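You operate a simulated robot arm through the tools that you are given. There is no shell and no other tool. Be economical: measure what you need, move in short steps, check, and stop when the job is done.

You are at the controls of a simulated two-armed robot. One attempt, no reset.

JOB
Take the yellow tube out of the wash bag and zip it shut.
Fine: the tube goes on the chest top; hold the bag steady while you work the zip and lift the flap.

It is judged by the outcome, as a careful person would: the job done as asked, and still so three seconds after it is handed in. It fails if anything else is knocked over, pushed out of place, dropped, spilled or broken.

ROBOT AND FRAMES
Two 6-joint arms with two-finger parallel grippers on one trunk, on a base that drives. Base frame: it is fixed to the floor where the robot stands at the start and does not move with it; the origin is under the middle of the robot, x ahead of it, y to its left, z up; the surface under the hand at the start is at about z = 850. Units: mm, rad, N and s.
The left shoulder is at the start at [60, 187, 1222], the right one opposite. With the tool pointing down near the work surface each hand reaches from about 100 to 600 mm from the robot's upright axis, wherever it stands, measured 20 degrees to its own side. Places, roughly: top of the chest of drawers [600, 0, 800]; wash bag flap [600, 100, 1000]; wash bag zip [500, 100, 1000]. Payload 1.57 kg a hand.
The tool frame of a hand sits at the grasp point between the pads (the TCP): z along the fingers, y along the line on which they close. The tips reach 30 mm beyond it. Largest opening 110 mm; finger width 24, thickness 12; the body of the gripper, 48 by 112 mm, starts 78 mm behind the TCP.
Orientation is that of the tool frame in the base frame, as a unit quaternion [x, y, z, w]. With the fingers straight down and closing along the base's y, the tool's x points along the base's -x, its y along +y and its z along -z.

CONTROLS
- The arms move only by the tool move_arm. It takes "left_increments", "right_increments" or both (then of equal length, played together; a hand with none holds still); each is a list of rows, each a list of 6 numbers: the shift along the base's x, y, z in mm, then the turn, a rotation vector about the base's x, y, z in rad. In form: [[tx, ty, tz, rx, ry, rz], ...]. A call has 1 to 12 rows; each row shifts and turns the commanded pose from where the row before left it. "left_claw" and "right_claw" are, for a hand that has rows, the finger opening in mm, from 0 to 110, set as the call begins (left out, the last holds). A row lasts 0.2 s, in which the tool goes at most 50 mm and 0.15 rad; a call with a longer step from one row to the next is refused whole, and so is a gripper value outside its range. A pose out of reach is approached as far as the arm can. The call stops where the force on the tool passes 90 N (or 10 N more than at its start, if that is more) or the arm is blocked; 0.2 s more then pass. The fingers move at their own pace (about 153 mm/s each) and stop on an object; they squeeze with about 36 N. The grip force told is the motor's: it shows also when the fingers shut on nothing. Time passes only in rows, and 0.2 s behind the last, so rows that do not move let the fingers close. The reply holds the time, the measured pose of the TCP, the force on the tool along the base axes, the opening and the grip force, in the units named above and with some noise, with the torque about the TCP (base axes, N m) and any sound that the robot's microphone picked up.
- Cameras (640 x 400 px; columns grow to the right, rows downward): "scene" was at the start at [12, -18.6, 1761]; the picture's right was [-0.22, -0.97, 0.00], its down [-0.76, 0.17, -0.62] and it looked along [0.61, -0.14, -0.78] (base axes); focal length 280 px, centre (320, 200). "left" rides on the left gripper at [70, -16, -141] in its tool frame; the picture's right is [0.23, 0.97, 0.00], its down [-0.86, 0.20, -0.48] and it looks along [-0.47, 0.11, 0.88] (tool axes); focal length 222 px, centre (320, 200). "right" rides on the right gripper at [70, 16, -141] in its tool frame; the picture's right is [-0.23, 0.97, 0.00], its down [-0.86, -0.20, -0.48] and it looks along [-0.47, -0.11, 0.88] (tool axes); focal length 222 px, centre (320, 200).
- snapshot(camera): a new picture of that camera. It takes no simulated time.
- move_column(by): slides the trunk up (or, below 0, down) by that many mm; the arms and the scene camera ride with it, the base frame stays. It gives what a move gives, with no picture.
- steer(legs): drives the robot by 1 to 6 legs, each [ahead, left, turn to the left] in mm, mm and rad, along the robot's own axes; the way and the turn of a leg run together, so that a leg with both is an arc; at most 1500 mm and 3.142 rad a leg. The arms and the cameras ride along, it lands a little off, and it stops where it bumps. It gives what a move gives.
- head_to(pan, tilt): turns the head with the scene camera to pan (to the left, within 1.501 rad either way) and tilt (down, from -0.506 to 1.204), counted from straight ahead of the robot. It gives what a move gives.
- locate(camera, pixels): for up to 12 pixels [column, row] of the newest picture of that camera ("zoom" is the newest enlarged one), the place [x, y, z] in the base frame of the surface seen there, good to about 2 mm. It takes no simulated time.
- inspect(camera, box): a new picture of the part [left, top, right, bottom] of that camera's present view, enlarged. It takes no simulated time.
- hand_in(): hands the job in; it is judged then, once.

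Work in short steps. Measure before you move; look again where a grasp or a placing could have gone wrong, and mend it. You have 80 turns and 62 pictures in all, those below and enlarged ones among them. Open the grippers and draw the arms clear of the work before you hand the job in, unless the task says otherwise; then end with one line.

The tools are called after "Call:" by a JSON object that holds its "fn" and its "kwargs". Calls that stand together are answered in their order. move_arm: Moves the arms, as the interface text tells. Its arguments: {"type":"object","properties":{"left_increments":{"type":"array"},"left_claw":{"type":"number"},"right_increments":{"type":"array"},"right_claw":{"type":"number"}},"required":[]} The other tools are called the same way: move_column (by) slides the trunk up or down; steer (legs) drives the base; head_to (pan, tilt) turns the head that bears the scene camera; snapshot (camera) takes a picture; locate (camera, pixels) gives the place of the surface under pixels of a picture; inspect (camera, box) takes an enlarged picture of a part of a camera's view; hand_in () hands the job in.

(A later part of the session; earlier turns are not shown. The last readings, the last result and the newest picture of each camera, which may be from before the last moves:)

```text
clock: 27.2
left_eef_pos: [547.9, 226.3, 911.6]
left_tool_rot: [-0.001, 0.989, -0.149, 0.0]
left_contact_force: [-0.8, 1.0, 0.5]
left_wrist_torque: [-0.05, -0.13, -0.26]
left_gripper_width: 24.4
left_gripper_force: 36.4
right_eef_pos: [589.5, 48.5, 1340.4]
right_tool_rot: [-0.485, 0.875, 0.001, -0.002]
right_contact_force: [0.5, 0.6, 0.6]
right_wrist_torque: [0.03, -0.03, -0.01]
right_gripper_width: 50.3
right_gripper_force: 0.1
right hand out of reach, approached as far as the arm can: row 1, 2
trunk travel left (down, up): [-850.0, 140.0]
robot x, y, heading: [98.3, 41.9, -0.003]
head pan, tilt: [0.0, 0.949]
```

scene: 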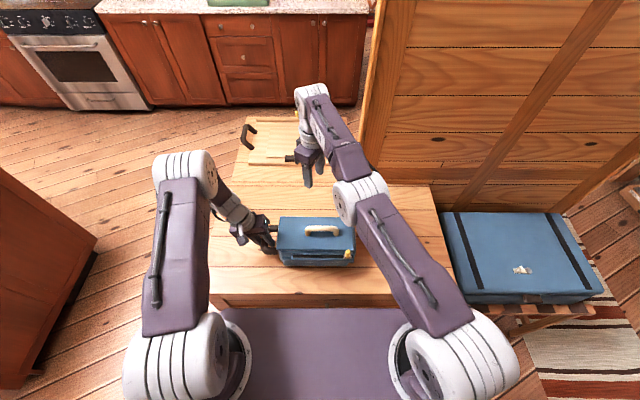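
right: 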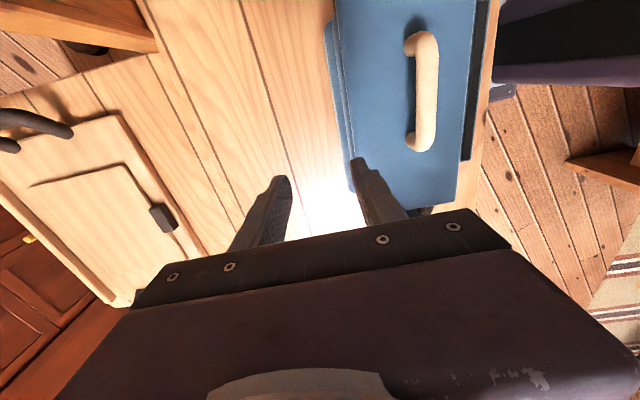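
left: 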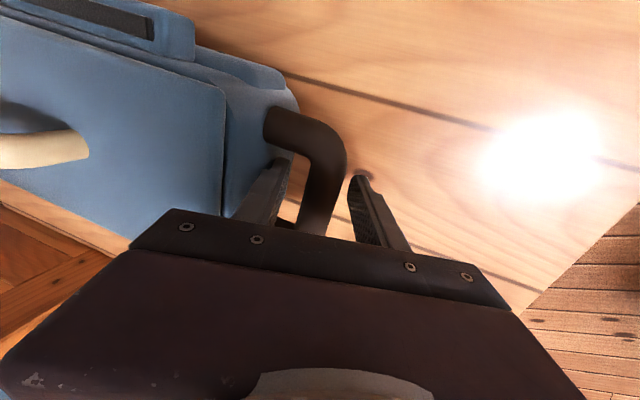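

The arm slid along its reach limit. Now going down at this x would force the elbow to bend; I test that.

Call:
{"fn": "move_arm", "kwargs": {"right_increments": [[0, 0, -40, 0, 0, 0], [-20, 0, -40, 0, 0, 0]]}}

Call:
{"fn": "move_arm", "kwargs": {"right_increments": [[0, -40, 0, 0, 0, 0], [0, -40, 0, 0, 0, 0], [-10, -40, 0, 0, 0, 0]]}}

```text
clock: 27.8
left_eef_pos: [546.5, 225.3, 913.0]
left_tool_rot: [-0.001, 0.989, -0.15, 0.0]
left_contact_force: [0.3, 0.3, -0.8]
left_wrist_torque: [0.02, -0.11, -0.18]
left_gripper_width: 24.3
left_gripper_force: 36.6
right_eef_pos: [598.3, 51.7, 1314.0]
right_tool_rot: [-0.485, 0.874, 0.002, -0.005]
right_contact_force: [0.3, 0.2, 0.5]
right_wrist_torque: [-0.01, -0.02, 0.02]
right_gripper_width: 50.0
right_gripper_force: 0.0
right hand out of reach, approached as far as the arm can: row 1, 2
trunk travel left (down, up): [-850.0, 140.0]
robot x, y, heading: [99.9, 43.5, 0.003]
head pan, tilt: [0.0, 0.949]
```

```text
clock: 28.6
left_eef_pos: [546.7, 225.1, 911.3]
left_tool_rot: [-0.001, 0.989, -0.149, 0.001]
left_contact_force: [0.7, -0.4, -0.1]
left_wrist_torque: [0.11, -0.12, 0.01]
left_gripper_width: 24.1
left_gripper_force: 35.3
right_eef_pos: [634.5, -56.3, 1314.9]
right_tool_rot: [-0.485, 0.874, 0.002, -0.002]
right_contact_force: [0.5, 1.3, 0.8]
right_wrist_torque: [0.0, 0.0, 0.02]
right_gripper_width: 49.9
right_gripper_force: 0.1
right hand out of reach, approached as far as the arm can: row 1, 2, 3
trunk travel left (down, up): [-850.0, 140.0]
robot x, y, heading: [100.4, 42.5, 0.003]
head pan, tilt: [0.0, 0.949]
```

The arm is stuck on the straight-elbow boundary. A pitch turn should push the elbow out of it, so I pitch the hand (+ry) while drawing it back.

Call:
{"fn": "move_arm", "kwargs": {"right_increments": [[-45, 0, 0, 0, 0.15, 0], [-45, 0, 0, 0, 0.15, 0], [-45, 0, 0, 0, 0.15, 0], [-45, 0, 0, 0, 0, 0]]}}

```text
clock: 29.6
left_eef_pos: [545.4, 225.4, 911.8]
left_tool_rot: [-0.002, 0.989, -0.148, 0.002]
left_contact_force: [-0.3, 2.0, -0.2]
left_wrist_torque: [0.11, -0.16, 0.11]
left_gripper_width: 24.5
left_gripper_force: 36.3
right_eef_pos: [477.5, -49.5, 1288.9]
right_tool_rot: [-0.472, 0.853, 0.109, -0.195]
right_contact_force: [0.1, -0.3, 0.6]
right_wrist_torque: [-0.01, -0.02, 0.01]
right_gripper_width: 50.0
right_gripper_force: 0.1
right hand out of reach, approached as far as the arm can: row 1
trunk travel left (down, up): [-850.0, 140.0]
robot x, y, heading: [103.3, 38.0, 0.0]
head pan, tilt: [0.0, 0.949]
```

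Unstuck: rows 2–4 were within reach. I undo the pitch, restore the yaw, and go above the handle.

Call:
{"fn": "move_arm", "kwargs": {"right_increments": [[0, 10, -20, 0, -0.15, 0], [0, 10, -20, 0, -0.15, 0], [0, 10, -20, 0, -0.15, 0], [18, 14, -30, 0, 0, 0.14], [18, 14, -30, 0, 0, 0.14], [18, 14, -30, 0, 0, 0.14], [17, 14, -40, 0, 0, 0.14]]}}

Call:
{"fn": "snapshot", "kwargs": {"camera": "right"}}

```text
clock: 31.2
left_eef_pos: [547.3, 225.5, 910.8]
left_tool_rot: [-0.001, 0.989, -0.149, 0.0]
left_contact_force: [-1.2, -0.3, -0.5]
left_wrist_torque: [-0.11, -0.16, -0.29]
left_gripper_width: 24.4
left_gripper_force: 35.9
right_eef_pos: [553.2, 35.9, 1095.9]
right_tool_rot: [0.709, -0.706, -0.001, 0.003]
right_contact_force: [1.2, 1.0, 0.5]
right_wrist_torque: [-0.01, -0.04, 0.04]
right_gripper_width: 50.3
right_gripper_force: 0.1
trunk travel left (down, up): [-850.0, 140.0]
robot x, y, heading: [99.4, 42.2, 0.006]
head pan, tilt: [0.0, 0.949]
```

```text
32 pictures are left
```

right: 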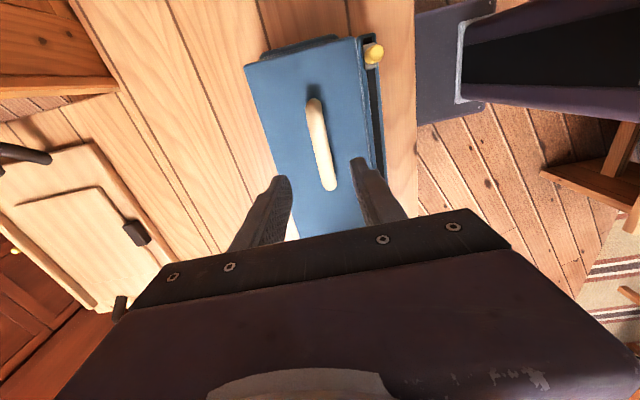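

The hand is over the bar at (315,100)–(328,185). I go down to z≈1007 and close.

Call:
{"fn": "move_arm", "kwargs": {"right_increments": [[-3, 0, -30, 0, 0, 0], [0, 0, -30, 0, 0, 0], [0, 0, -28, 0, 0, 0]]}}

Call:
{"fn": "move_arm", "kwargs": {"right_increments": [[0, 0, 0, 0, 0, 0], [0, 0, 0, 0, 0, 0]], "right_claw": 0}}

```text
clock: 32.0
left_eef_pos: [547.3, 226.0, 912.5]
left_tool_rot: [-0.001, 0.989, -0.149, 0.001]
left_contact_force: [-1.9, 0.5, -0.1]
left_wrist_torque: [0.05, -0.11, -0.23]
left_gripper_width: 24.1
left_gripper_force: 35.9
right_eef_pos: [549.7, 35.8, 1007.4]
right_tool_rot: [0.708, -0.707, 0.0, 0.001]
right_contact_force: [-0.2, 0.2, 0.7]
right_wrist_torque: [0.01, -0.03, -0.03]
right_gripper_width: 50.3
right_gripper_force: 0.0
trunk travel left (down, up): [-850.0, 140.0]
robot x, y, heading: [96.9, 39.7, -0.003]
head pan, tilt: [0.0, 0.949]
```

```text
clock: 32.6
left_eef_pos: [546.5, 225.8, 911.2]
left_tool_rot: [-0.001, 0.989, -0.149, 0.0]
left_contact_force: [-1.1, 0.2, -0.2]
left_wrist_torque: [-0.04, -0.29, -0.16]
left_gripper_width: 24.4
left_gripper_force: 35.8
right_eef_pos: [549.6, 34.5, 1008.7]
right_tool_rot: [0.708, -0.707, 0.0, 0.002]
right_contact_force: [1.1, 0.7, 0.0]
right_wrist_torque: [-0.05, 0.04, -0.27]
right_gripper_width: 16.9
right_gripper_force: 32.6
trunk travel left (down, up): [-850.0, 140.0]
robot x, y, heading: [102.0, 42.6, 0.001]
head pan, tilt: [0.0, 0.949]
```

Gripped (17 mm, 33 N). I lift through the first 10° of the arc with the hand kept upright, letting the bar turn in the fingers.

Call:
{"fn": "move_arm", "kwargs": {"right_increments": [[3, 0, 5.1, 0, 0, 0], [3.6, 0, 4.8, 0, 0, 0]]}}

Call:
{"fn": "inspect", "kwargs": {"camera": "scene", "box": [230, 150, 390, 275]}}

```text
clock: 33.2
left_eef_pos: [547.7, 225.0, 912.6]
left_tool_rot: [-0.001, 0.989, -0.15, 0.0]
left_contact_force: [-2.3, 1.5, 3.4]
left_wrist_torque: [-0.19, -0.53, -0.12]
left_gripper_width: 24.4
left_gripper_force: 35.5
right_eef_pos: [555.5, 35.6, 1019.3]
right_tool_rot: [0.708, -0.706, -0.001, 0.002]
right_contact_force: [2.2, -1.5, -3.9]
right_wrist_torque: [-0.58, 0.29, -0.18]
right_gripper_width: 17.3
right_gripper_force: 32.2
trunk travel left (down, up): [-850.0, 140.0]
robot x, y, heading: [100.7, 40.4, 0.001]
head pan, tilt: [0.0, 0.949]
```

```text
3.20 times, centred on (310, 212) of scene
```

zoom: 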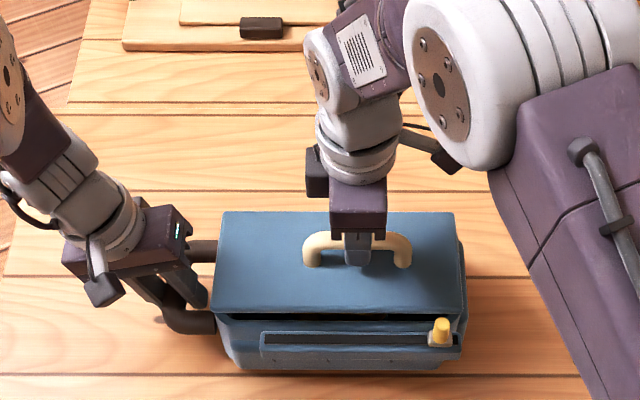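

The lid is lifting cleanly at low force. I go on along the arc to about 40°.

Call:
{"fn": "move_arm", "kwargs": {"right_increments": [[4.2, 0, 4.4, 0, 0, 0], [4.1, 0, 4.2, 0, 0, 0], [4.8, 0, 3.7, 0, 0, 0], [4.8, 0, 3.4, 0, 0, 0], [5.3, 0, 2.8, 0, 0, 0], [5.4, 0, 2.4, 0, 0, 0]]}}

Call:
{"fn": "inspect", "kwargs": {"camera": "scene", "box": [230, 150, 390, 275]}}

```text
clock: 34.6
left_eef_pos: [547.2, 225.4, 912.1]
left_tool_rot: [-0.001, 0.989, -0.15, 0.0]
left_contact_force: [6.1, 3.7, -2.2]
left_wrist_torque: [0.14, 0.35, 0.83]
left_gripper_width: 24.3
left_gripper_force: 36.0
right_eef_pos: [582.9, 34.2, 1039.8]
right_tool_rot: [0.708, -0.707, -0.001, 0.002]
right_contact_force: [-6.5, -3.7, 2.2]
right_wrist_torque: [0.47, 0.43, 0.5]
right_gripper_width: 17.2
right_gripper_force: 32.5
trunk travel left (down, up): [-850.0, 140.0]
robot x, y, heading: [98.2, 41.2, 0.001]
head pan, tilt: [0.0, 0.949]
```

```text
3.20 times, centred on (310, 212) of scene
```

zoom: 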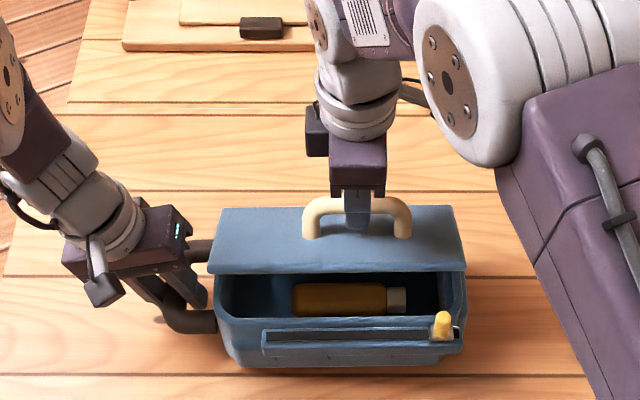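

The tube is visible inside, at (340,300) in the enlarged view, lying along y. I continue to about 70°.

Call:
{"fn": "move_arm", "kwargs": {"right_increments": [[5.7, 0, 1.9, 0, 0, 0], [5.8, 0, 1.5, 0, 0, 0], [5.9, 0, 0.9, 0, 0, 0], [6, 0, 0.4, 0, 0, 0], [6, 0, -0.2, 0, 0, 0], [5.9, 0, -0.6, 0, 0, 0]]}}

Call:
{"fn": "inspect", "kwargs": {"camera": "scene", "box": [230, 150, 390, 275]}}

```text
clock: 36.0
left_eef_pos: [545.4, 225.7, 913.1]
left_tool_rot: [-0.001, 0.989, -0.15, 0.0]
left_contact_force: [7.1, -1.7, -9.6]
left_wrist_torque: [-0.03, 0.41, 0.92]
left_gripper_width: 24.4
left_gripper_force: 35.7
right_eef_pos: [619.0, 35.5, 1046.3]
right_tool_rot: [0.708, -0.706, 0.0, 0.0]
right_contact_force: [-1.7, -1.2, 28.2]
right_wrist_torque: [0.05, 0.06, 0.68]
right_gripper_width: 17.2
right_gripper_force: 32.0
trunk travel left (down, up): [-850.0, 140.0]
robot x, y, heading: [95.4, 39.2, 0.001]
head pan, tilt: [0.0, 0.949]
```

```text
3.20 times, centred on (310, 212) of scene
```

zoom: 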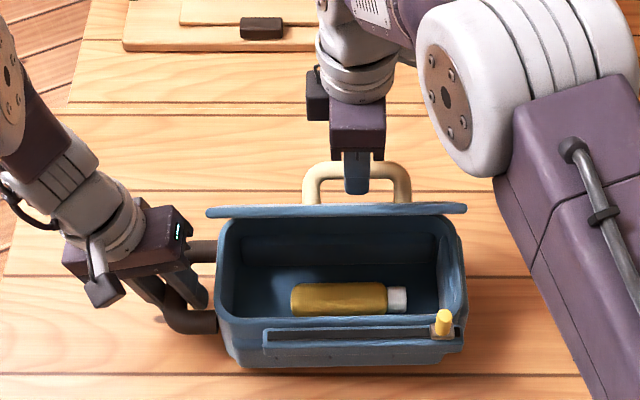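

The lid is nearly upright with the tube in clear view, but there is now 28 N on the right hand in z. I measure the lid edge and the tube.

Call:
{"fn": "locate", "kwargs": {"camera": "zoom", "pixels": [[240, 213], [450, 208], [300, 300], [340, 300], [380, 300], [397, 300], [340, 285], [340, 312], [250, 300], [310, 185], [405, 175], [300, 240]]}}

Call:
{"fn": "snapshot", "kwargs": {"camera": "right"}}

```text
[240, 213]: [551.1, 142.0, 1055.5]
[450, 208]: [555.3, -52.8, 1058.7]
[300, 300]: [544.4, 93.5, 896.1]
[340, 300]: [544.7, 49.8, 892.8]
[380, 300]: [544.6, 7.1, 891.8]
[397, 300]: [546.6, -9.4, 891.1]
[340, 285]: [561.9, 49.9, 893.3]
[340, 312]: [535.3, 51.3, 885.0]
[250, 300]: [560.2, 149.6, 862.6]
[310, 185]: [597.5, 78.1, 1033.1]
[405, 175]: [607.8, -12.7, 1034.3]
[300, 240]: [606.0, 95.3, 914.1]
```

```text
28 pictures are left
```

right: 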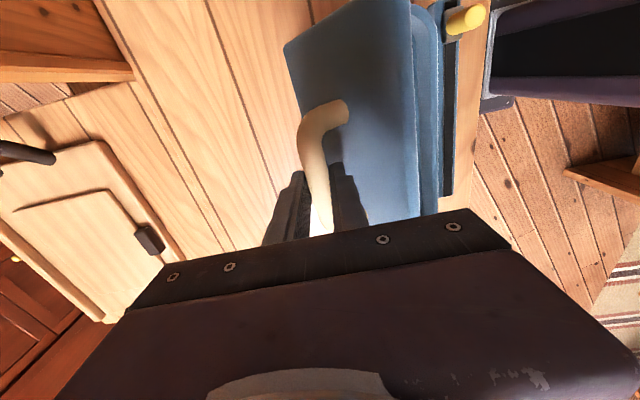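

The lid is at about 61° (edge at x 553, z 1057; hinge ≈ (608,956)), so the hand is a bit low. I raise it to relieve the load and carry on to about 80°.

Call:
{"fn": "move_arm", "kwargs": {"right_increments": [[0, 0, 3, 0, 0, 0], [3, 0, 2, 0, 0, 0], [6, 0, 0, 0, 0, 0]]}}

Call:
{"fn": "move_arm", "kwargs": {"right_increments": [[6, 0, -1.5, 0, 0, 0], [6, 0, -2, 0, 0, 0]]}}

Call:
{"fn": "inspect", "kwargs": {"camera": "scene", "box": [230, 150, 390, 275]}}

```text
clock: 36.8
left_eef_pos: [547.8, 225.3, 912.7]
left_tool_rot: [-0.001, 0.989, -0.15, 0.001]
left_contact_force: [4.8, -6.2, 6.8]
left_wrist_torque: [-0.16, -0.51, 0.18]
left_gripper_width: 24.2
left_gripper_force: 36.3
right_eef_pos: [627.0, 35.8, 1047.2]
right_tool_rot: [0.707, -0.707, -0.002, 0.003]
right_contact_force: [-3.7, 5.4, -7.3]
right_wrist_torque: [-0.34, 0.33, 0.19]
right_gripper_width: 17.0
right_gripper_force: 32.1
trunk travel left (down, up): [-850.0, 140.0]
robot x, y, heading: [98.9, 39.6, 0.001]
head pan, tilt: [0.0, 0.949]
```

```text
clock: 37.4
left_eef_pos: [546.8, 224.0, 911.7]
left_tool_rot: [0.0, 0.989, -0.149, 0.001]
left_contact_force: [5.4, -4.7, 0.3]
left_wrist_torque: [0.24, 0.07, 0.21]
left_gripper_width: 24.2
left_gripper_force: 35.8
right_eef_pos: [639.5, 34.9, 1046.4]
right_tool_rot: [0.708, -0.707, -0.001, 0.001]
right_contact_force: [-5.5, 5.8, -1.8]
right_wrist_torque: [0.71, 0.39, 0.27]
right_gripper_width: 17.0
right_gripper_force: 32.2
trunk travel left (down, up): [-850.0, 140.0]
robot x, y, heading: [99.1, 40.3, 0.005]
head pan, tilt: [0.0, 0.949]
```

```text
3.20 times, centred on (310, 212) of scene
```

zoom: 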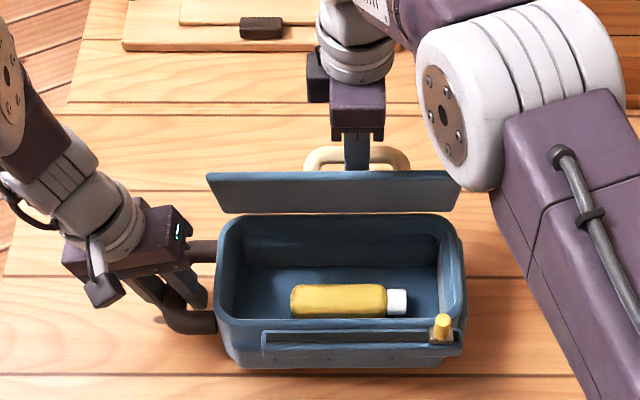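

Low forces and the lid is nearly vertical. I continue further over, following the descending arc.

Call:
{"fn": "move_arm", "kwargs": {"right_increments": [[5.5, 0, -2.8, 0, 0, 0], [5.5, 0, -3.2, 0, 0, 0], [5, 0, -3.8, 0, 0, 0]]}}

Call:
{"fn": "inspect", "kwargs": {"camera": "scene", "box": [230, 150, 390, 275]}}

Call:
{"fn": "locate", "kwargs": {"camera": "zoom", "pixels": [[260, 165], [260, 150], [260, 200], [430, 165], [310, 155], [240, 250]]}}

```text
clock: 38.2
left_eef_pos: [546.8, 225.8, 911.3]
left_tool_rot: [-0.001, 0.989, -0.149, 0.0]
left_contact_force: [2.9, -2.6, -0.9]
left_wrist_torque: [0.02, -0.33, 0.33]
left_gripper_width: 24.1
left_gripper_force: 35.6
right_eef_pos: [656.9, 36.3, 1037.8]
right_tool_rot: [0.708, -0.706, 0.001, 0.001]
right_contact_force: [1.6, 2.6, 9.9]
right_wrist_torque: [0.05, 0.21, 0.25]
right_gripper_width: 17.2
right_gripper_force: 32.7
trunk travel left (down, up): [-850.0, 140.0]
robot x, y, heading: [99.2, 41.1, 0.002]
head pan, tilt: [0.0, 0.949]
```

```text
3.20 times, centred on (310, 212) of scene
```

zoom: 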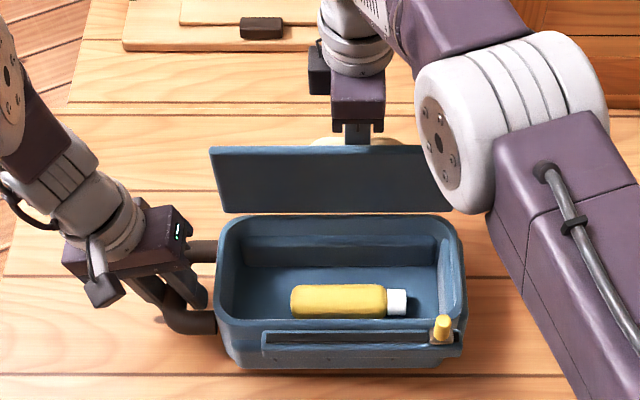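

```text
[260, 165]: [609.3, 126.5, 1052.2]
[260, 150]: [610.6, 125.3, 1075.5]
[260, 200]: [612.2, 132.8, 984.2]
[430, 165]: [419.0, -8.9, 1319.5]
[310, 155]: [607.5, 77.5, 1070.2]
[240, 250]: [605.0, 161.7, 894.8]
```

The lid is upright at x≈610. I carry it another ~12° past vertical so it can rest open.

Call:
{"fn": "move_arm", "kwargs": {"right_increments": [[4.8, 0, -3.2, 0, 0, 0], [4.8, 0, -4.2, 0, 0, 0], [4, 0, -4.5, 0, 0, 0]]}}

Call:
{"fn": "inspect", "kwargs": {"camera": "scene", "box": [230, 150, 390, 275]}}

Call:
{"fn": "locate", "kwargs": {"camera": "zoom", "pixels": [[260, 165], [260, 150], [260, 200], [310, 155], [260, 140]]}}

```text
clock: 39.0
left_eef_pos: [546.2, 225.6, 912.1]
left_tool_rot: [0.0, 0.989, -0.149, -0.001]
left_contact_force: [-6.5, 1.6, -6.0]
left_wrist_torque: [0.0, -0.44, -0.23]
left_gripper_width: 24.3
left_gripper_force: 35.7
right_eef_pos: [668.5, 35.3, 1026.3]
right_tool_rot: [0.708, -0.706, 0.002, -0.001]
right_contact_force: [15.3, -0.6, 21.9]
right_wrist_torque: [-0.06, 0.02, -0.04]
right_gripper_width: 17.0
right_gripper_force: 32.1
right hand out of reach, approached as far as the arm can: row 3
trunk travel left (down, up): [-850.0, 140.0]
robot x, y, heading: [97.7, 42.3, 0.008]
head pan, tilt: [0.0, 0.949]
```

```text
3.20 times, centred on (310, 212) of scene
```

zoom: 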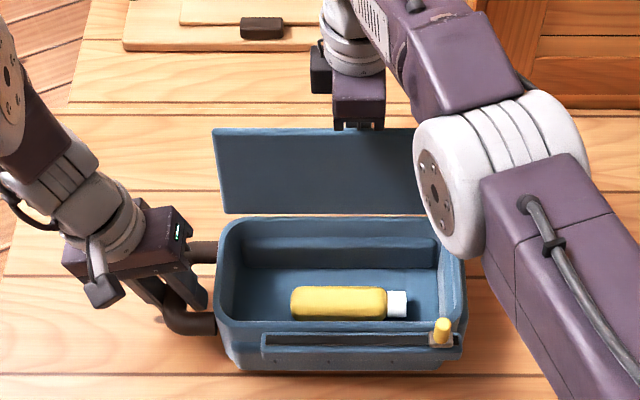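

```text
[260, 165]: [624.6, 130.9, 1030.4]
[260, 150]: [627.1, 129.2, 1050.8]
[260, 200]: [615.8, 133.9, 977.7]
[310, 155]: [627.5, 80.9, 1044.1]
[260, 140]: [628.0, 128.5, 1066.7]
```

The lid is at about 100° and the right arm is at its limit. I open the right fingers just a little (30 mm) and rise, watching whether the lid stays.

Call:
{"fn": "move_arm", "kwargs": {"right_increments": [[0, 0, 0, 0, 0, 0], [0, 0, 0, 0, 0, 0], [0, 0, 0, 0, 0, 0]], "right_claw": 30}}

Call:
{"fn": "inspect", "kwargs": {"camera": "scene", "box": [230, 150, 390, 275]}}

Call:
{"fn": "snapshot", "kwargs": {"camera": "right"}}

```text
clock: 39.8
left_eef_pos: [547.8, 225.3, 912.5]
left_tool_rot: [-0.001, 0.989, -0.149, 0.0]
left_contact_force: [0.9, 0.9, -0.2]
left_wrist_torque: [0.03, 0.12, 0.17]
left_gripper_width: 24.1
left_gripper_force: 36.7
right_eef_pos: [664.9, 34.5, 1024.8]
right_tool_rot: [0.708, -0.706, -0.002, 0.002]
right_contact_force: [-0.6, 0.5, -0.5]
right_wrist_torque: [-0.01, 0.02, 0.01]
right_gripper_width: 30.3
right_gripper_force: 0.0
trunk travel left (down, up): [-850.0, 140.0]
robot x, y, heading: [97.9, 41.4, 0.001]
head pan, tilt: [0.0, 0.949]
```

```text
3.20 times, centred on (310, 212) of scene
```

zoom: 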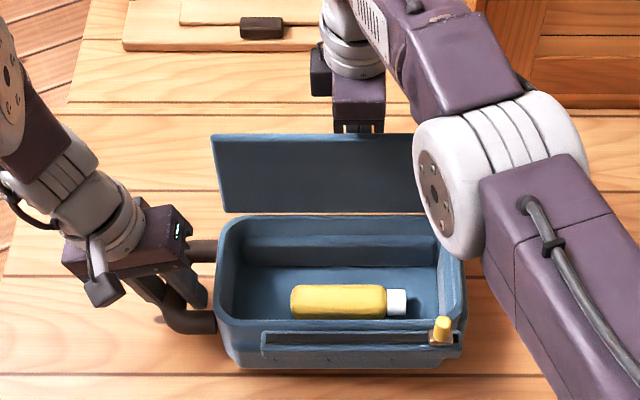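

```text
23 pictures are left
```

right: 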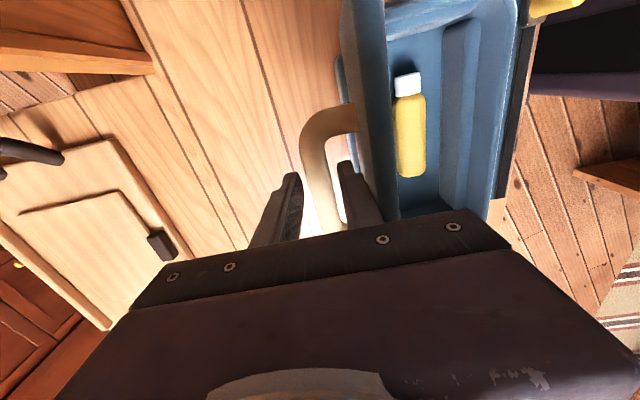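

The lid stands at about 97° by itself (no force on the right hand). I raise the right hand clear of the bar.

Call:
{"fn": "move_arm", "kwargs": {"right_increments": [[0, 0, 15, 0, 0, 0], [0, 0, 20, 0, 0, 0], [0, 0, 40, 0, 0, 0], [0, 0, 45, 0, 0, 0]]}}

Call:
{"fn": "inspect", "kwargs": {"camera": "scene", "box": [230, 120, 390, 275]}}

```text
clock: 40.8
left_eef_pos: [546.6, 225.4, 911.4]
left_tool_rot: [-0.001, 0.989, -0.15, 0.0]
left_contact_force: [0.6, 1.0, 0.2]
left_wrist_torque: [0.03, 0.15, 0.17]
left_gripper_width: 24.4
left_gripper_force: 36.4
right_eef_pos: [663.9, 34.9, 1145.3]
right_tool_rot: [0.708, -0.706, 0.0, 0.002]
right_contact_force: [-0.1, 0.1, 0.2]
right_wrist_torque: [-0.02, -0.03, -0.01]
right_gripper_width: 29.9
right_gripper_force: 0.0
trunk travel left (down, up): [-850.0, 140.0]
robot x, y, heading: [101.2, 40.4, 0.006]
head pan, tilt: [0.0, 0.949]
```

```text
2.58 times, centred on (310, 198) of scene
```

zoom: 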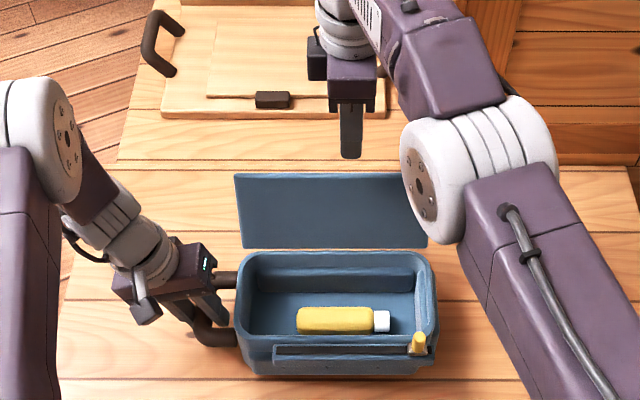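

The lid stays open on its own. I draw the right hand back over the tube, with a brief pitch to avoid the straight-elbow lock.

Call:
{"fn": "move_arm", "kwargs": {"right_increments": [[-40, 3, 10, 0, 0.15, 0], [-40, 3, 0, 0, 0.0, 0], [-20, 2, 0, 0, -0.15, 0], [-18, 2, -10, 0, 0, 0]], "right_claw": 60}}

Call:
{"fn": "snapshot", "kwargs": {"camera": "right"}}

```text
clock: 41.8
left_eef_pos: [547.8, 225.1, 912.2]
left_tool_rot: [-0.001, 0.989, -0.149, 0.0]
left_contact_force: [-0.2, 1.2, -0.6]
left_wrist_torque: [0.0, 0.1, 0.05]
left_gripper_width: 24.0
left_gripper_force: 35.9
right_eef_pos: [620.5, 44.8, 1151.4]
right_tool_rot: [0.706, -0.704, -0.055, 0.057]
right_contact_force: [0.7, 0.1, -0.3]
right_wrist_torque: [-0.01, 0.01, -0.02]
right_gripper_width: 60.3
right_gripper_force: 0.0
right hand out of reach, approached as far as the arm can: row 2, 3, 4
trunk travel left (down, up): [-850.0, 140.0]
robot x, y, heading: [99.3, 41.5, 0.002]
head pan, tilt: [0.0, 0.949]
```

```text
21 pictures are left
```

right: 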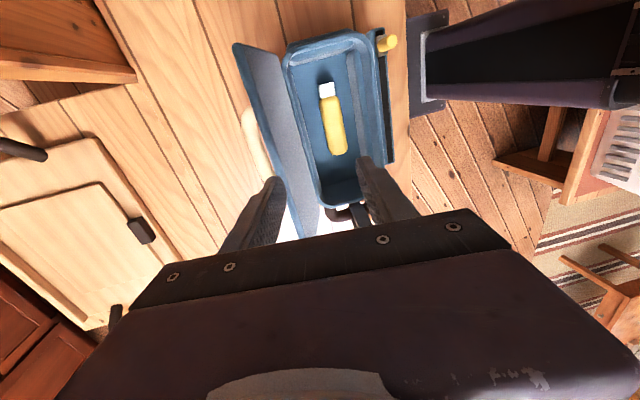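

It locked again. I repeat the recipe that worked, with sustained pitch and backward steps, then undo it in free space.

Call:
{"fn": "move_arm", "kwargs": {"right_increments": [[-45, 0, 10, 0, 0.15, 0], [-45, 0, 10, 0, 0.15, 0], [-45, 0, 0, 0, 0.15, 0], [-30, 0, 0, 0, 0, 0]]}}

```text
clock: 42.8
left_eef_pos: [546.1, 226.0, 912.3]
left_tool_rot: [0.0, 0.989, -0.149, 0.001]
left_contact_force: [-0.1, -0.4, -0.3]
left_wrist_torque: [0.16, 0.13, 0.1]
left_gripper_width: 24.8
left_gripper_force: 36.0
right_eef_pos: [456.5, 44.3, 1192.1]
right_tool_rot: [0.677, -0.673, -0.21, 0.211]
right_contact_force: [-0.6, 0.6, -0.6]
right_wrist_torque: [-0.02, -0.02, 0.01]
right_gripper_width: 59.8
right_gripper_force: 0.1
right hand out of reach, approached as far as the arm can: row 1
trunk travel left (down, up): [-850.0, 140.0]
robot x, y, heading: [98.6, 40.3, -0.002]
head pan, tilt: [0.0, 0.949]
```

Free again; the pitch is about 0.605 rad. I undo it and come above the tube at (546,45).

Call:
{"fn": "move_arm", "kwargs": {"right_increments": [[10, 0, -10, 0, -0.15, 0], [20, 0, -20, 0, -0.15, 0], [20, 0, -20, 0, -0.15, 0], [20, 0, -20, 0, -0.15, 0], [19, 0, -30, 0, -0.005, 0], [0, 0, -20, 0, 0, 0]]}}

Call:
{"fn": "snapshot", "kwargs": {"camera": "right"}}

```text
clock: 44.2
left_eef_pos: [546.7, 225.3, 912.6]
left_tool_rot: [-0.001, 0.989, -0.149, 0.0]
left_contact_force: [-0.1, 1.3, 0.3]
left_wrist_torque: [0.19, 0.16, -0.03]
left_gripper_width: 24.3
left_gripper_force: 35.9
right_eef_pos: [548.0, 42.8, 1071.8]
right_tool_rot: [0.708, -0.706, 0.001, 0.002]
right_contact_force: [0.1, -0.3, 0.3]
right_wrist_torque: [-0.01, 0.0, 0.01]
right_gripper_width: 59.9
right_gripper_force: 0.0
trunk travel left (down, up): [-850.0, 140.0]
robot x, y, heading: [100.2, 41.4, 0.001]
head pan, tilt: [0.0, 0.949]
```

```text
20 pictures are left
```

right: 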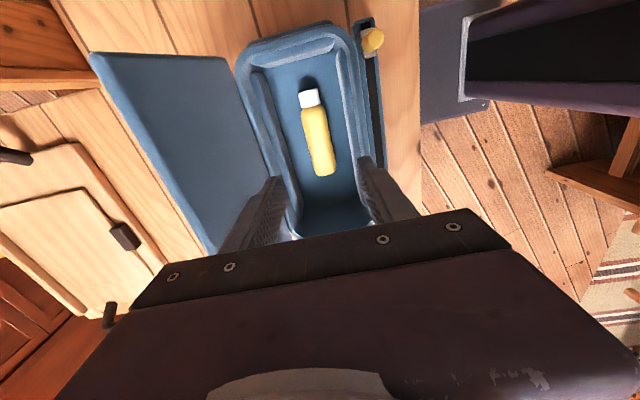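

I measure the tube, the bag floor and the rim from here before descending.

Call:
{"fn": "locate", "kwargs": {"camera": "right", "pixels": [[308, 120], [317, 140], [325, 170], [307, 142], [329, 140], [310, 98], [296, 140], [340, 150], [268, 120], [357, 120], [250, 160], [335, 190]]}}

```text
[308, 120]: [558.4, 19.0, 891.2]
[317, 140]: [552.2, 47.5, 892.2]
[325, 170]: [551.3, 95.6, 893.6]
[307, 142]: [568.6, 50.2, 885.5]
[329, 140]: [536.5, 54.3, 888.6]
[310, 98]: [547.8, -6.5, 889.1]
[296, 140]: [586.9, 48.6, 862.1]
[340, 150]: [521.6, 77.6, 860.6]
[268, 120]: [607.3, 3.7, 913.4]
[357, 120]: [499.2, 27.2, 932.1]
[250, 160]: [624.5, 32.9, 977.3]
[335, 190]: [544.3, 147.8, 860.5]
```

The tube is centred at x≈552, y≈46, z≈877, about 33 mm wide; floor z≈861. I set the opening to 50 mm and descend to TCP z≈895.

Call:
{"fn": "move_arm", "kwargs": {"right_increments": [[4, 2, -40, 0, 0, 0], [0, 0, -40, 0, 0, 0], [0, 0, -35, 0, 0, 0], [0, 0, -30, 0, 0, 0], [0, 0, -16, 0, 0, 0], [0, 0, -15, 0, 0, 0]], "right_claw": 50}}

Call:
{"fn": "snapshot", "kwargs": {"camera": "right"}}

```text
clock: 45.6
left_eef_pos: [547.4, 226.5, 912.2]
left_tool_rot: [-0.002, 0.989, -0.151, 0.001]
left_contact_force: [-0.3, 0.2, 0.3]
left_wrist_torque: [0.04, 0.02, -0.09]
left_gripper_width: 24.0
left_gripper_force: 36.1
right_eef_pos: [552.3, 45.1, 895.2]
right_tool_rot: [0.708, -0.706, 0.0, 0.002]
right_contact_force: [-0.1, 0.2, -0.5]
right_wrist_torque: [0.0, 0.02, -0.02]
right_gripper_width: 50.2
right_gripper_force: 0.0
trunk travel left (down, up): [-850.0, 140.0]
robot x, y, heading: [98.1, 40.7, 0.001]
head pan, tilt: [0.0, 0.949]
```

```text
19 pictures are left
```

right: 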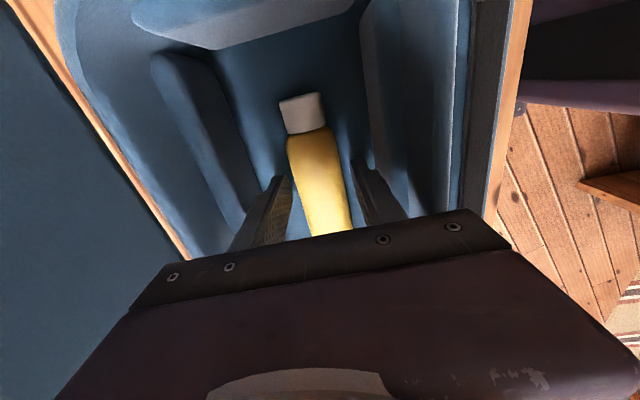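

The fingers straddle the tube without contact. I close and lift slightly.

Call:
{"fn": "move_arm", "kwargs": {"right_increments": [[0, 0, 0, 0, 0, 0], [0, 0, 0, 0, 0, 0], [0, 0, 0, 0, 0, 0]], "right_claw": 0}}

Call:
{"fn": "move_arm", "kwargs": {"right_increments": [[0, 0, 15, 0, 0, 0], [0, 0, 30, 0, 0, 0], [0, 0, 40, 0, 0, 0], [0, 0, 45, 0, 0, 0], [0, 0, 40, 0, 0, 0]]}}

Call:
{"fn": "snapshot", "kwargs": {"camera": "scene"}}

```text
clock: 46.4
left_eef_pos: [547.1, 225.5, 912.2]
left_tool_rot: [-0.001, 0.989, -0.15, 0.0]
left_contact_force: [-0.8, 0.6, -0.4]
left_wrist_torque: [-0.02, -0.04, -0.04]
left_gripper_width: 24.4
left_gripper_force: 36.2
right_eef_pos: [553.1, 45.4, 893.8]
right_tool_rot: [0.708, -0.707, 0.0, 0.001]
right_contact_force: [-0.1, -0.9, 0.6]
right_wrist_torque: [-0.01, 0.03, -0.01]
right_gripper_width: 35.1
right_gripper_force: 35.8
trunk travel left (down, up): [-850.0, 140.0]
robot x, y, heading: [101.0, 38.1, 0.003]
head pan, tilt: [0.0, 0.949]
```

```text
clock: 47.6
left_eef_pos: [547.4, 224.2, 911.0]
left_tool_rot: [0.0, 0.989, -0.149, 0.0]
left_contact_force: [0.1, 0.7, 0.7]
left_wrist_torque: [0.0, 0.13, 0.01]
left_gripper_width: 24.3
left_gripper_force: 36.2
right_eef_pos: [551.7, 46.9, 1067.0]
right_tool_rot: [0.708, -0.706, 0.001, 0.002]
right_contact_force: [-0.1, -1.3, -0.8]
right_wrist_torque: [-0.03, -0.03, 0.0]
right_gripper_width: 35.2
right_gripper_force: 35.8
trunk travel left (down, up): [-850.0, 140.0]
robot x, y, heading: [101.8, 39.4, 0.0]
head pan, tilt: [0.0, 0.949]
```

```text
18 pictures are left
```

scene: 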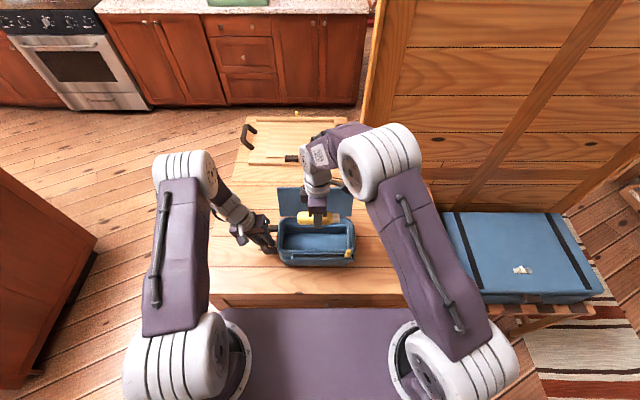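

The tube is held at 35 mm and out of the bag. I carry it right of the bag over free chest top, turning the hand back to yaw 0, to (540,−165).

Call:
{"fn": "move_arm", "kwargs": {"right_increments": [[-1, -19.2, 0, 0, 0, -0.1428], [-1, -19.2, 0, 0, 0, -0.1428], [-1, -19.2, 0, 0, 0, -0.1428], [-1, -19.2, 0, 0, 0, -0.1428], [-1, -19.2, 0, 0, 0, -0.1428], [-1, -19.2, 0, 0, 0, -0.1428], [-1, -19.2, 0, 0, 0, -0.1428], [-1, -19.2, 0, 0, 0, -0.1428], [-1, -19.2, 0, 0, 0, -0.1428], [-1, -19.2, -30, 0, 0, -0.1428], [-1, -19.2, -30, 0, 0, -0.1428]]}}

Call:
{"fn": "snapshot", "kwargs": {"camera": "right"}}

```text
clock: 50.0
left_eef_pos: [547.5, 225.4, 911.9]
left_tool_rot: [-0.002, 0.989, -0.148, 0.0]
left_contact_force: [1.5, 0.3, -0.6]
left_wrist_torque: [0.13, -0.03, 0.0]
left_gripper_width: 24.2
left_gripper_force: 35.9
right_eef_pos: [539.8, -167.7, 1004.1]
right_tool_rot: [0.001, 1.0, 0.001, -0.002]
right_contact_force: [-0.5, 0.3, -0.9]
right_wrist_torque: [0.01, -0.02, -0.01]
right_gripper_width: 34.9
right_gripper_force: 36.1
trunk travel left (down, up): [-850.0, 140.0]
robot x, y, heading: [97.8, 45.2, -0.0]
head pan, tilt: [0.0, 0.949]
```

```text
17 pictures are left
```

right: 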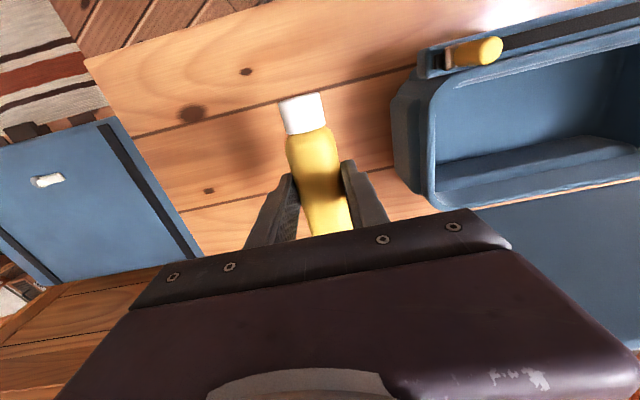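

The chest top beneath is clear. I lower to z≈885, then creep to contact.

Call:
{"fn": "move_arm", "kwargs": {"right_increments": [[0, 0, -35, 0, 0, 0], [0, 0, -35, 0, 0, 0], [0, 0, -30, 0, 0, 0], [0, 0, -16, 0, 0, 0]]}}

Call:
{"fn": "move_arm", "kwargs": {"right_increments": [[0, 0, -3, 0, 0, 0]]}}

```text
clock: 51.0
left_eef_pos: [547.8, 225.1, 912.0]
left_tool_rot: [-0.001, 0.989, -0.149, 0.001]
left_contact_force: [-0.2, 0.3, 0.2]
left_wrist_torque: [0.07, 0.03, -0.08]
left_gripper_width: 24.4
left_gripper_force: 36.3
right_eef_pos: [540.1, -164.9, 888.5]
right_tool_rot: [-0.001, 1.0, 0.001, -0.001]
right_contact_force: [-0.1, -0.1, -1.6]
right_wrist_torque: [0.01, 0.0, 0.01]
right_gripper_width: 34.8
right_gripper_force: 36.3
trunk travel left (down, up): [-850.0, 140.0]
robot x, y, heading: [97.9, 37.0, -0.0]
head pan, tilt: [0.0, 0.949]
```

```text
clock: 51.4
left_eef_pos: [546.7, 225.5, 911.7]
left_tool_rot: [-0.002, 0.989, -0.15, 0.0]
left_contact_force: [-0.2, -0.6, 0.1]
left_wrist_torque: [0.0, 0.0, -0.04]
left_gripper_width: 24.2
left_gripper_force: 36.4
right_eef_pos: [541.4, -165.5, 884.6]
right_tool_rot: [-0.001, 1.0, 0.001, -0.001]
right_contact_force: [-0.1, 0.9, -0.9]
right_wrist_torque: [0.01, -0.03, 0.01]
right_gripper_width: 34.7
right_gripper_force: 34.9
trunk travel left (down, up): [-850.0, 140.0]
robot x, y, heading: [100.5, 39.7, 0.001]
head pan, tilt: [0.0, 0.949]
```

No contact yet. I creep a little further.

Call:
{"fn": "move_arm", "kwargs": {"right_increments": [[0, 0, -1.5, 0, 0, 0], [0, 0, -1.5, 0, 0, 0]]}}

```text
clock: 52.0
left_eef_pos: [547.6, 225.9, 912.9]
left_tool_rot: [-0.001, 0.989, -0.15, 0.0]
left_contact_force: [-0.1, -0.7, 0.4]
left_wrist_torque: [0.0, -0.05, -0.07]
left_gripper_width: 24.3
left_gripper_force: 35.8
right_eef_pos: [541.3, -165.1, 882.6]
right_tool_rot: [-0.002, 1.0, 0.001, -0.002]
right_contact_force: [0.1, 0.1, -0.6]
right_wrist_torque: [0.04, 0.0, 0.01]
right_gripper_width: 35.0
right_gripper_force: 36.5
trunk travel left (down, up): [-850.0, 140.0]
robot x, y, heading: [98.9, 41.2, 0.003]
head pan, tilt: [0.0, 0.949]
```

Probably within about 1 mm (tips at z 852). I lower 1 mm and open slowly to 50 mm.

Call:
{"fn": "move_arm", "kwargs": {"right_increments": [[0, 0, -1, 0, 0, 0]]}}

Call:
{"fn": "move_arm", "kwargs": {"right_increments": [[0, 0, 0, 0, 0, 0], [0, 0, 0, 0, 0, 0]], "right_claw": 50}}

Call:
{"fn": "snapshot", "kwargs": {"camera": "right"}}

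```text
clock: 52.4
left_eef_pos: [546.4, 224.7, 912.0]
left_tool_rot: [-0.001, 0.989, -0.15, 0.001]
left_contact_force: [1.2, 0.5, 0.3]
left_wrist_torque: [0.04, -0.01, -0.03]
left_gripper_width: 24.2
left_gripper_force: 36.0
right_eef_pos: [539.9, -166.4, 881.3]
right_tool_rot: [-0.001, 1.0, 0.001, -0.002]
right_contact_force: [-0.1, -1.2, 1.9]
right_wrist_torque: [-0.04, 0.19, 0.07]
right_gripper_width: 34.8
right_gripper_force: 35.6
trunk travel left (down, up): [-850.0, 140.0]
robot x, y, heading: [99.9, 42.3, 0.005]
head pan, tilt: [0.0, 0.949]
```

```text
clock: 53.0
left_eef_pos: [546.8, 225.5, 911.4]
left_tool_rot: [-0.001, 0.989, -0.149, 0.0]
left_contact_force: [-0.7, -0.1, 0.3]
left_wrist_torque: [0.0, -0.03, -0.04]
left_gripper_width: 24.3
left_gripper_force: 36.0
right_eef_pos: [539.6, -164.8, 881.9]
right_tool_rot: [0.0, 1.0, 0.001, -0.002]
right_contact_force: [0.1, -0.2, -0.3]
right_wrist_torque: [0.0, -0.02, -0.02]
right_gripper_width: 49.9
right_gripper_force: 0.0
trunk travel left (down, up): [-850.0, 140.0]
robot x, y, heading: [98.1, 38.6, 0.0]
head pan, tilt: [0.0, 0.949]
```

```text
16 pictures are left
```

right: 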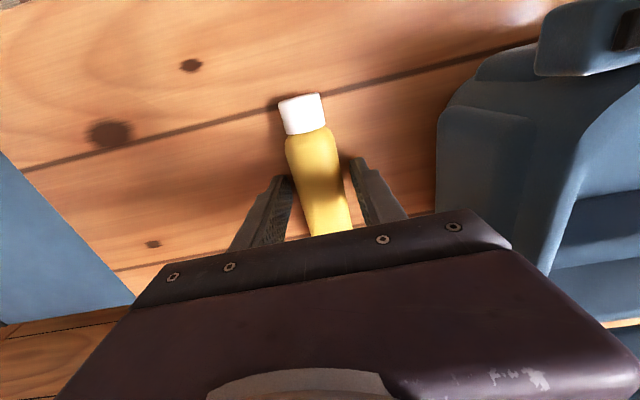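

The tube lies still on the chest. I raise the right hand straight up and go behind the open lid at y≈−35, clear of the lid handle.

Call:
{"fn": "move_arm", "kwargs": {"right_increments": [[0, 0, 30, 0, 0, 0], [0, 0, 45, 0, 0, 0], [0, 0, 45, 0, 0, 0], [0, 0, 45, 0, 0, 0], [0, 0, 45, 0, 0, 0], [0, 0, 45, 0, 0, 0], [35, 33, 0, 0, 0, 0], [35, 33, 0, 0, 0, 0], [30, 32, 0, 0, 0, 0], [22, 32, 0, 0, 0, 0]]}}

Call:
{"fn": "snapshot", "kwargs": {"camera": "scene"}}

```text
clock: 55.2
left_eef_pos: [547.6, 225.7, 911.5]
left_tool_rot: [0.0, 0.989, -0.15, -0.001]
left_contact_force: [-0.8, -0.8, 0.0]
left_wrist_torque: [-0.08, -0.08, -0.24]
left_gripper_width: 24.1
left_gripper_force: 36.0
right_eef_pos: [663.0, -34.4, 1138.0]
right_tool_rot: [-0.001, 1.0, 0.001, -0.002]
right_contact_force: [-0.3, 0.9, 0.8]
right_wrist_torque: [-0.04, 0.0, 0.0]
right_gripper_width: 50.0
right_gripper_force: 0.1
trunk travel left (down, up): [-850.0, 140.0]
robot x, y, heading: [99.8, 35.7, -0.001]
head pan, tilt: [0.0, 0.949]
```

```text
15 pictures are left
```

scene: 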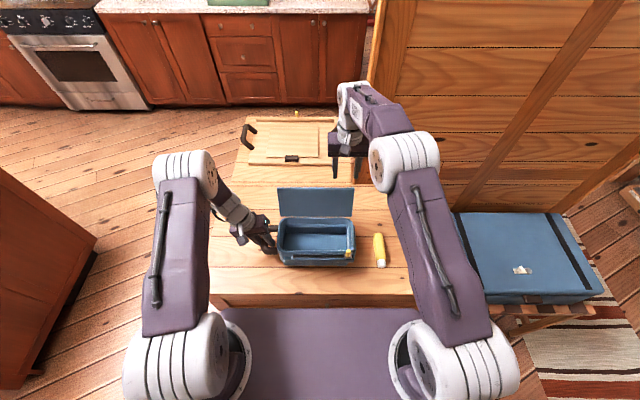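

The tube is safe on the chest at (380,250). I check the lid's top edge height and position.

Call:
{"fn": "locate", "kwargs": {"camera": "scene", "pixels": [[315, 191], [300, 195], [345, 192], [315, 212], [380, 240], [380, 262]]}}

```text
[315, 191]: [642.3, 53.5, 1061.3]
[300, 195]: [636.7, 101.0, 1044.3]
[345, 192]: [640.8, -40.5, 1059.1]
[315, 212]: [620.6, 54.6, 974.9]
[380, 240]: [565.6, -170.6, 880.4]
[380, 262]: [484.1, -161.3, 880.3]
```

The lid has settled at about 107° (top edge x≈643, z≈1063). I move to x≈680, close the fingers, and lower the tips below the edge.

Call:
{"fn": "move_arm", "kwargs": {"right_increments": [[9, 0, 0, 0, 0, 0], [9, 0, 0, 0, 0, 0], [0, 0, -30, 0, 0, 0], [0, 0, -30, 0, 0, 0], [0, 0, -12, 0, 0, 0]], "right_claw": 0}}

Call:
{"fn": "inspect", "kwargs": {"camera": "scene", "box": [250, 130, 390, 275]}}

```text
clock: 56.4
left_eef_pos: [547.2, 225.1, 912.0]
left_tool_rot: [-0.001, 0.989, -0.149, 0.0]
left_contact_force: [-1.4, 0.9, 0.3]
left_wrist_torque: [0.09, 0.05, -0.12]
left_gripper_width: 24.3
left_gripper_force: 35.8
right_eef_pos: [681.0, -36.8, 1064.8]
right_tool_rot: [-0.001, 1.0, 0.001, -0.002]
right_contact_force: [0.3, 0.9, -0.2]
right_wrist_torque: [0.01, 0.02, 0.01]
right_gripper_width: 0.0
right_gripper_force: 21.5
trunk travel left (down, up): [-850.0, 140.0]
robot x, y, heading: [100.9, 42.1, -0.001]
head pan, tilt: [0.0, 0.949]
```

```text
2.76 times, centred on (320, 202) of scene
```

zoom: 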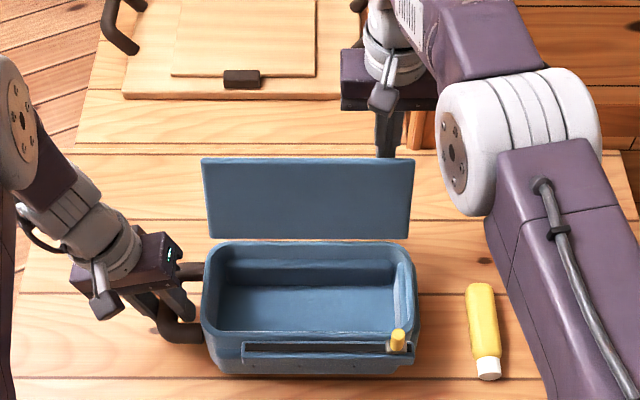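

The fingers are behind the lid's right part. I pull it forward toward vertical in small steps.

Call:
{"fn": "move_arm", "kwargs": {"right_increments": [[-10, 0, 0, 0, 0, 0], [-10, 0, 0, 0, 0, 0], [-10, 0, 0, 0, 0, 0], [-10, 0, 1, 0, 0, 0], [-8, 0, 1, 0, 0, 0]]}}

Call:
{"fn": "inspect", "kwargs": {"camera": "scene", "box": [250, 130, 390, 275]}}

Call:
{"fn": "locate", "kwargs": {"camera": "zoom", "pixels": [[250, 150], [250, 160], [250, 175], [250, 200], [250, 225]]}}

```text
clock: 57.6
left_eef_pos: [547.4, 225.5, 911.9]
left_tool_rot: [0.0, 0.989, -0.151, 0.0]
left_contact_force: [-1.1, 0.4, 0.0]
left_wrist_torque: [-0.38, -0.08, -0.34]
left_gripper_width: 24.2
left_gripper_force: 36.0
right_eef_pos: [632.5, -35.0, 1067.2]
right_tool_rot: [-0.001, 1.0, 0.001, -0.004]
right_contact_force: [0.4, 0.5, -0.3]
right_wrist_torque: [-0.03, 0.02, 0.0]
right_gripper_width: 0.0
right_gripper_force: 21.7
trunk travel left (down, up): [-850.0, 140.0]
robot x, y, heading: [99.4, 40.6, 0.001]
head pan, tilt: [0.0, 0.949]
```

```text
2.76 times, centred on (320, 202) of scene
```

zoom: 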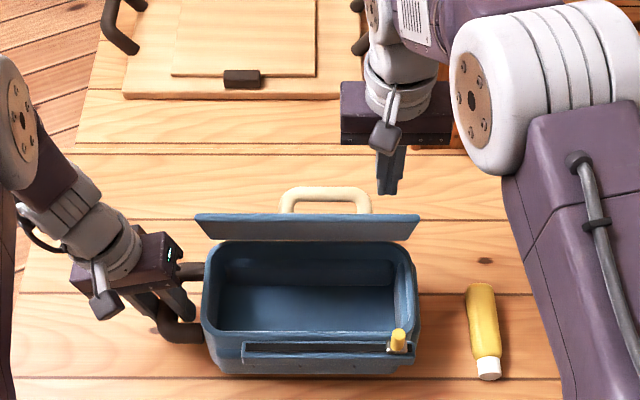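

```text
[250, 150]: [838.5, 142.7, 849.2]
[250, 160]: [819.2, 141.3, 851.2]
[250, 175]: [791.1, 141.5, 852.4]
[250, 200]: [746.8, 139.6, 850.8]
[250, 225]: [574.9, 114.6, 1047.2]
```

The lid has passed vertical and is at about 70°, slowly moving. I wait a moment with the hand rising to see whether it closes by itself.

Call:
{"fn": "move_arm", "kwargs": {"right_increments": [[0, 0, 10, 0, 0, 0], [0, 0, 10, 0, 0, 0], [0, 0, 10, 0, 0, 0], [0, 0, 0, 0, 0, 0], [0, 0, 0, 0, 0, 0]]}}

Call:
{"fn": "inspect", "kwargs": {"camera": "scene", "box": [250, 130, 390, 275]}}

```text
clock: 58.8
left_eef_pos: [546.5, 225.2, 911.7]
left_tool_rot: [-0.001, 0.989, -0.149, 0.0]
left_contact_force: [-0.4, -0.2, -0.2]
left_wrist_torque: [0.0, -0.05, -0.13]
left_gripper_width: 24.0
left_gripper_force: 36.1
right_eef_pos: [633.0, -35.6, 1096.8]
right_tool_rot: [0.0, 1.0, 0.0, -0.001]
right_contact_force: [-0.1, -0.4, 0.0]
right_wrist_torque: [0.02, 0.01, -0.01]
right_gripper_width: 0.0
right_gripper_force: 21.5
trunk travel left (down, up): [-850.0, 140.0]
robot x, y, heading: [99.1, 40.6, -0.0]
head pan, tilt: [0.0, 0.949]
```

```text
2.76 times, centred on (320, 202) of scene
```

zoom: 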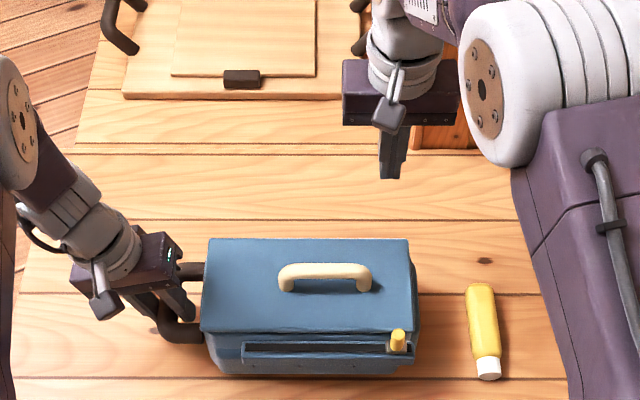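

The lid closed on its own. I check its height and the knob's position.

Call:
{"fn": "locate", "kwargs": {"camera": "zoom", "pixels": [[215, 322], [400, 322], [220, 245], [400, 245], [398, 338], [400, 346], [320, 272]]}}

```text
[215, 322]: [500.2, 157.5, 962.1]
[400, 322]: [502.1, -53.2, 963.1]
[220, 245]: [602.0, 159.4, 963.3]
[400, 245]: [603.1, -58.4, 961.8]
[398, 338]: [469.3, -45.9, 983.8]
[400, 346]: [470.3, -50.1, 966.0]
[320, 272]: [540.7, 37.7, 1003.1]
```

The lid is flat at z 962. I move the right hand over the knob at (477,−47) with 50 mm opening.

Call:
{"fn": "move_arm", "kwargs": {"right_increments": [[-40, -3, 0, 0, 0, 0], [-40, -3, 0, 0, 0, 0], [-40, -3, -15, 0, 0, 0], [-36, -3, -30, 0, 0, 0]], "right_claw": 44}}

Call:
{"fn": "snapshot", "kwargs": {"camera": "right"}}

```text
clock: 59.8
left_eef_pos: [547.9, 225.7, 912.4]
left_tool_rot: [-0.001, 0.989, -0.149, 0.0]
left_contact_force: [-0.3, 0.7, 0.6]
left_wrist_torque: [-0.12, -0.14, -0.04]
left_gripper_width: 24.2
left_gripper_force: 36.1
right_eef_pos: [476.0, -45.5, 1055.8]
right_tool_rot: [-0.001, 1.0, 0.001, -0.001]
right_contact_force: [0.3, -0.3, -0.4]
right_wrist_torque: [0.02, 0.0, 0.0]
right_gripper_width: 44.1
right_gripper_force: 0.1
trunk travel left (down, up): [-850.0, 140.0]
robot x, y, heading: [100.4, 38.9, 0.004]
head pan, tilt: [0.0, 0.949]
```

```text
11 pictures are left
```

right: 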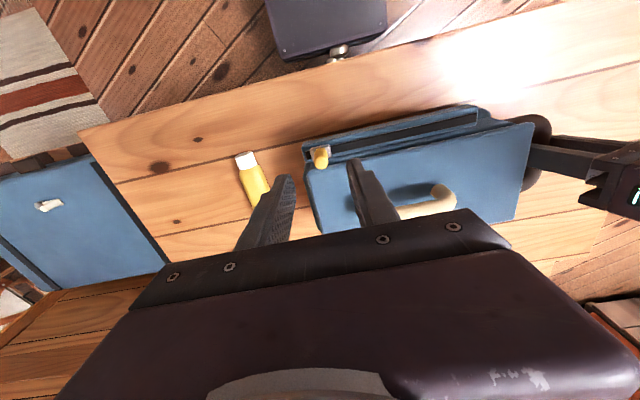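

The knob is at (320,158), centred between the fingers. I descend to z≈989 and close on it.

Call:
{"fn": "locate", "kwargs": {"camera": "right", "pixels": [[321, 160], [315, 158], [327, 158]]}}

Call:
{"fn": "move_arm", "kwargs": {"right_increments": [[1, -1, -22, 0, 0, 0], [0, 0, -22, 0, 0, 0], [0, 0, -22, 0, 0, 0]]}}

Call:
{"fn": "move_arm", "kwargs": {"right_increments": [[0, 0, 0, 0, 0, 0], [0, 0, 0, 0, 0, 0]], "right_claw": 0}}

```text
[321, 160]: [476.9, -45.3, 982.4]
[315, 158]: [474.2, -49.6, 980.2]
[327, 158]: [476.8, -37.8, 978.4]
```

```text
clock: 60.6
left_eef_pos: [547.2, 225.1, 912.1]
left_tool_rot: [-0.001, 0.989, -0.149, 0.0]
left_contact_force: [-0.1, 0.9, 0.5]
left_wrist_torque: [0.04, -0.13, -0.13]
left_gripper_width: 24.3
left_gripper_force: 35.6
right_eef_pos: [477.2, -47.9, 986.1]
right_tool_rot: [-0.001, 1.0, 0.0, -0.001]
right_contact_force: [0.4, 0.3, -0.4]
right_wrist_torque: [-0.01, 0.02, 0.01]
right_gripper_width: 44.0
right_gripper_force: 0.0
trunk travel left (down, up): [-850.0, 140.0]
robot x, y, heading: [100.2, 41.8, 0.002]
head pan, tilt: [0.0, 0.949]
```

```text
clock: 61.2
left_eef_pos: [547.0, 225.3, 913.0]
left_tool_rot: [-0.001, 0.989, -0.15, -0.001]
left_contact_force: [-2.7, -13.1, 3.8]
left_wrist_torque: [-0.2, -0.07, 0.22]
left_gripper_width: 24.4
left_gripper_force: 36.3
right_eef_pos: [477.4, -48.0, 986.7]
right_tool_rot: [-0.001, 1.0, 0.001, -0.001]
right_contact_force: [2.4, 12.1, -0.7]
right_wrist_torque: [-0.17, -0.16, 0.03]
right_gripper_width: 13.5
right_gripper_force: 30.0
trunk travel left (down, up): [-850.0, 140.0]
robot x, y, heading: [97.7, 40.5, -0.003]
head pan, tilt: [0.0, 0.949]
```

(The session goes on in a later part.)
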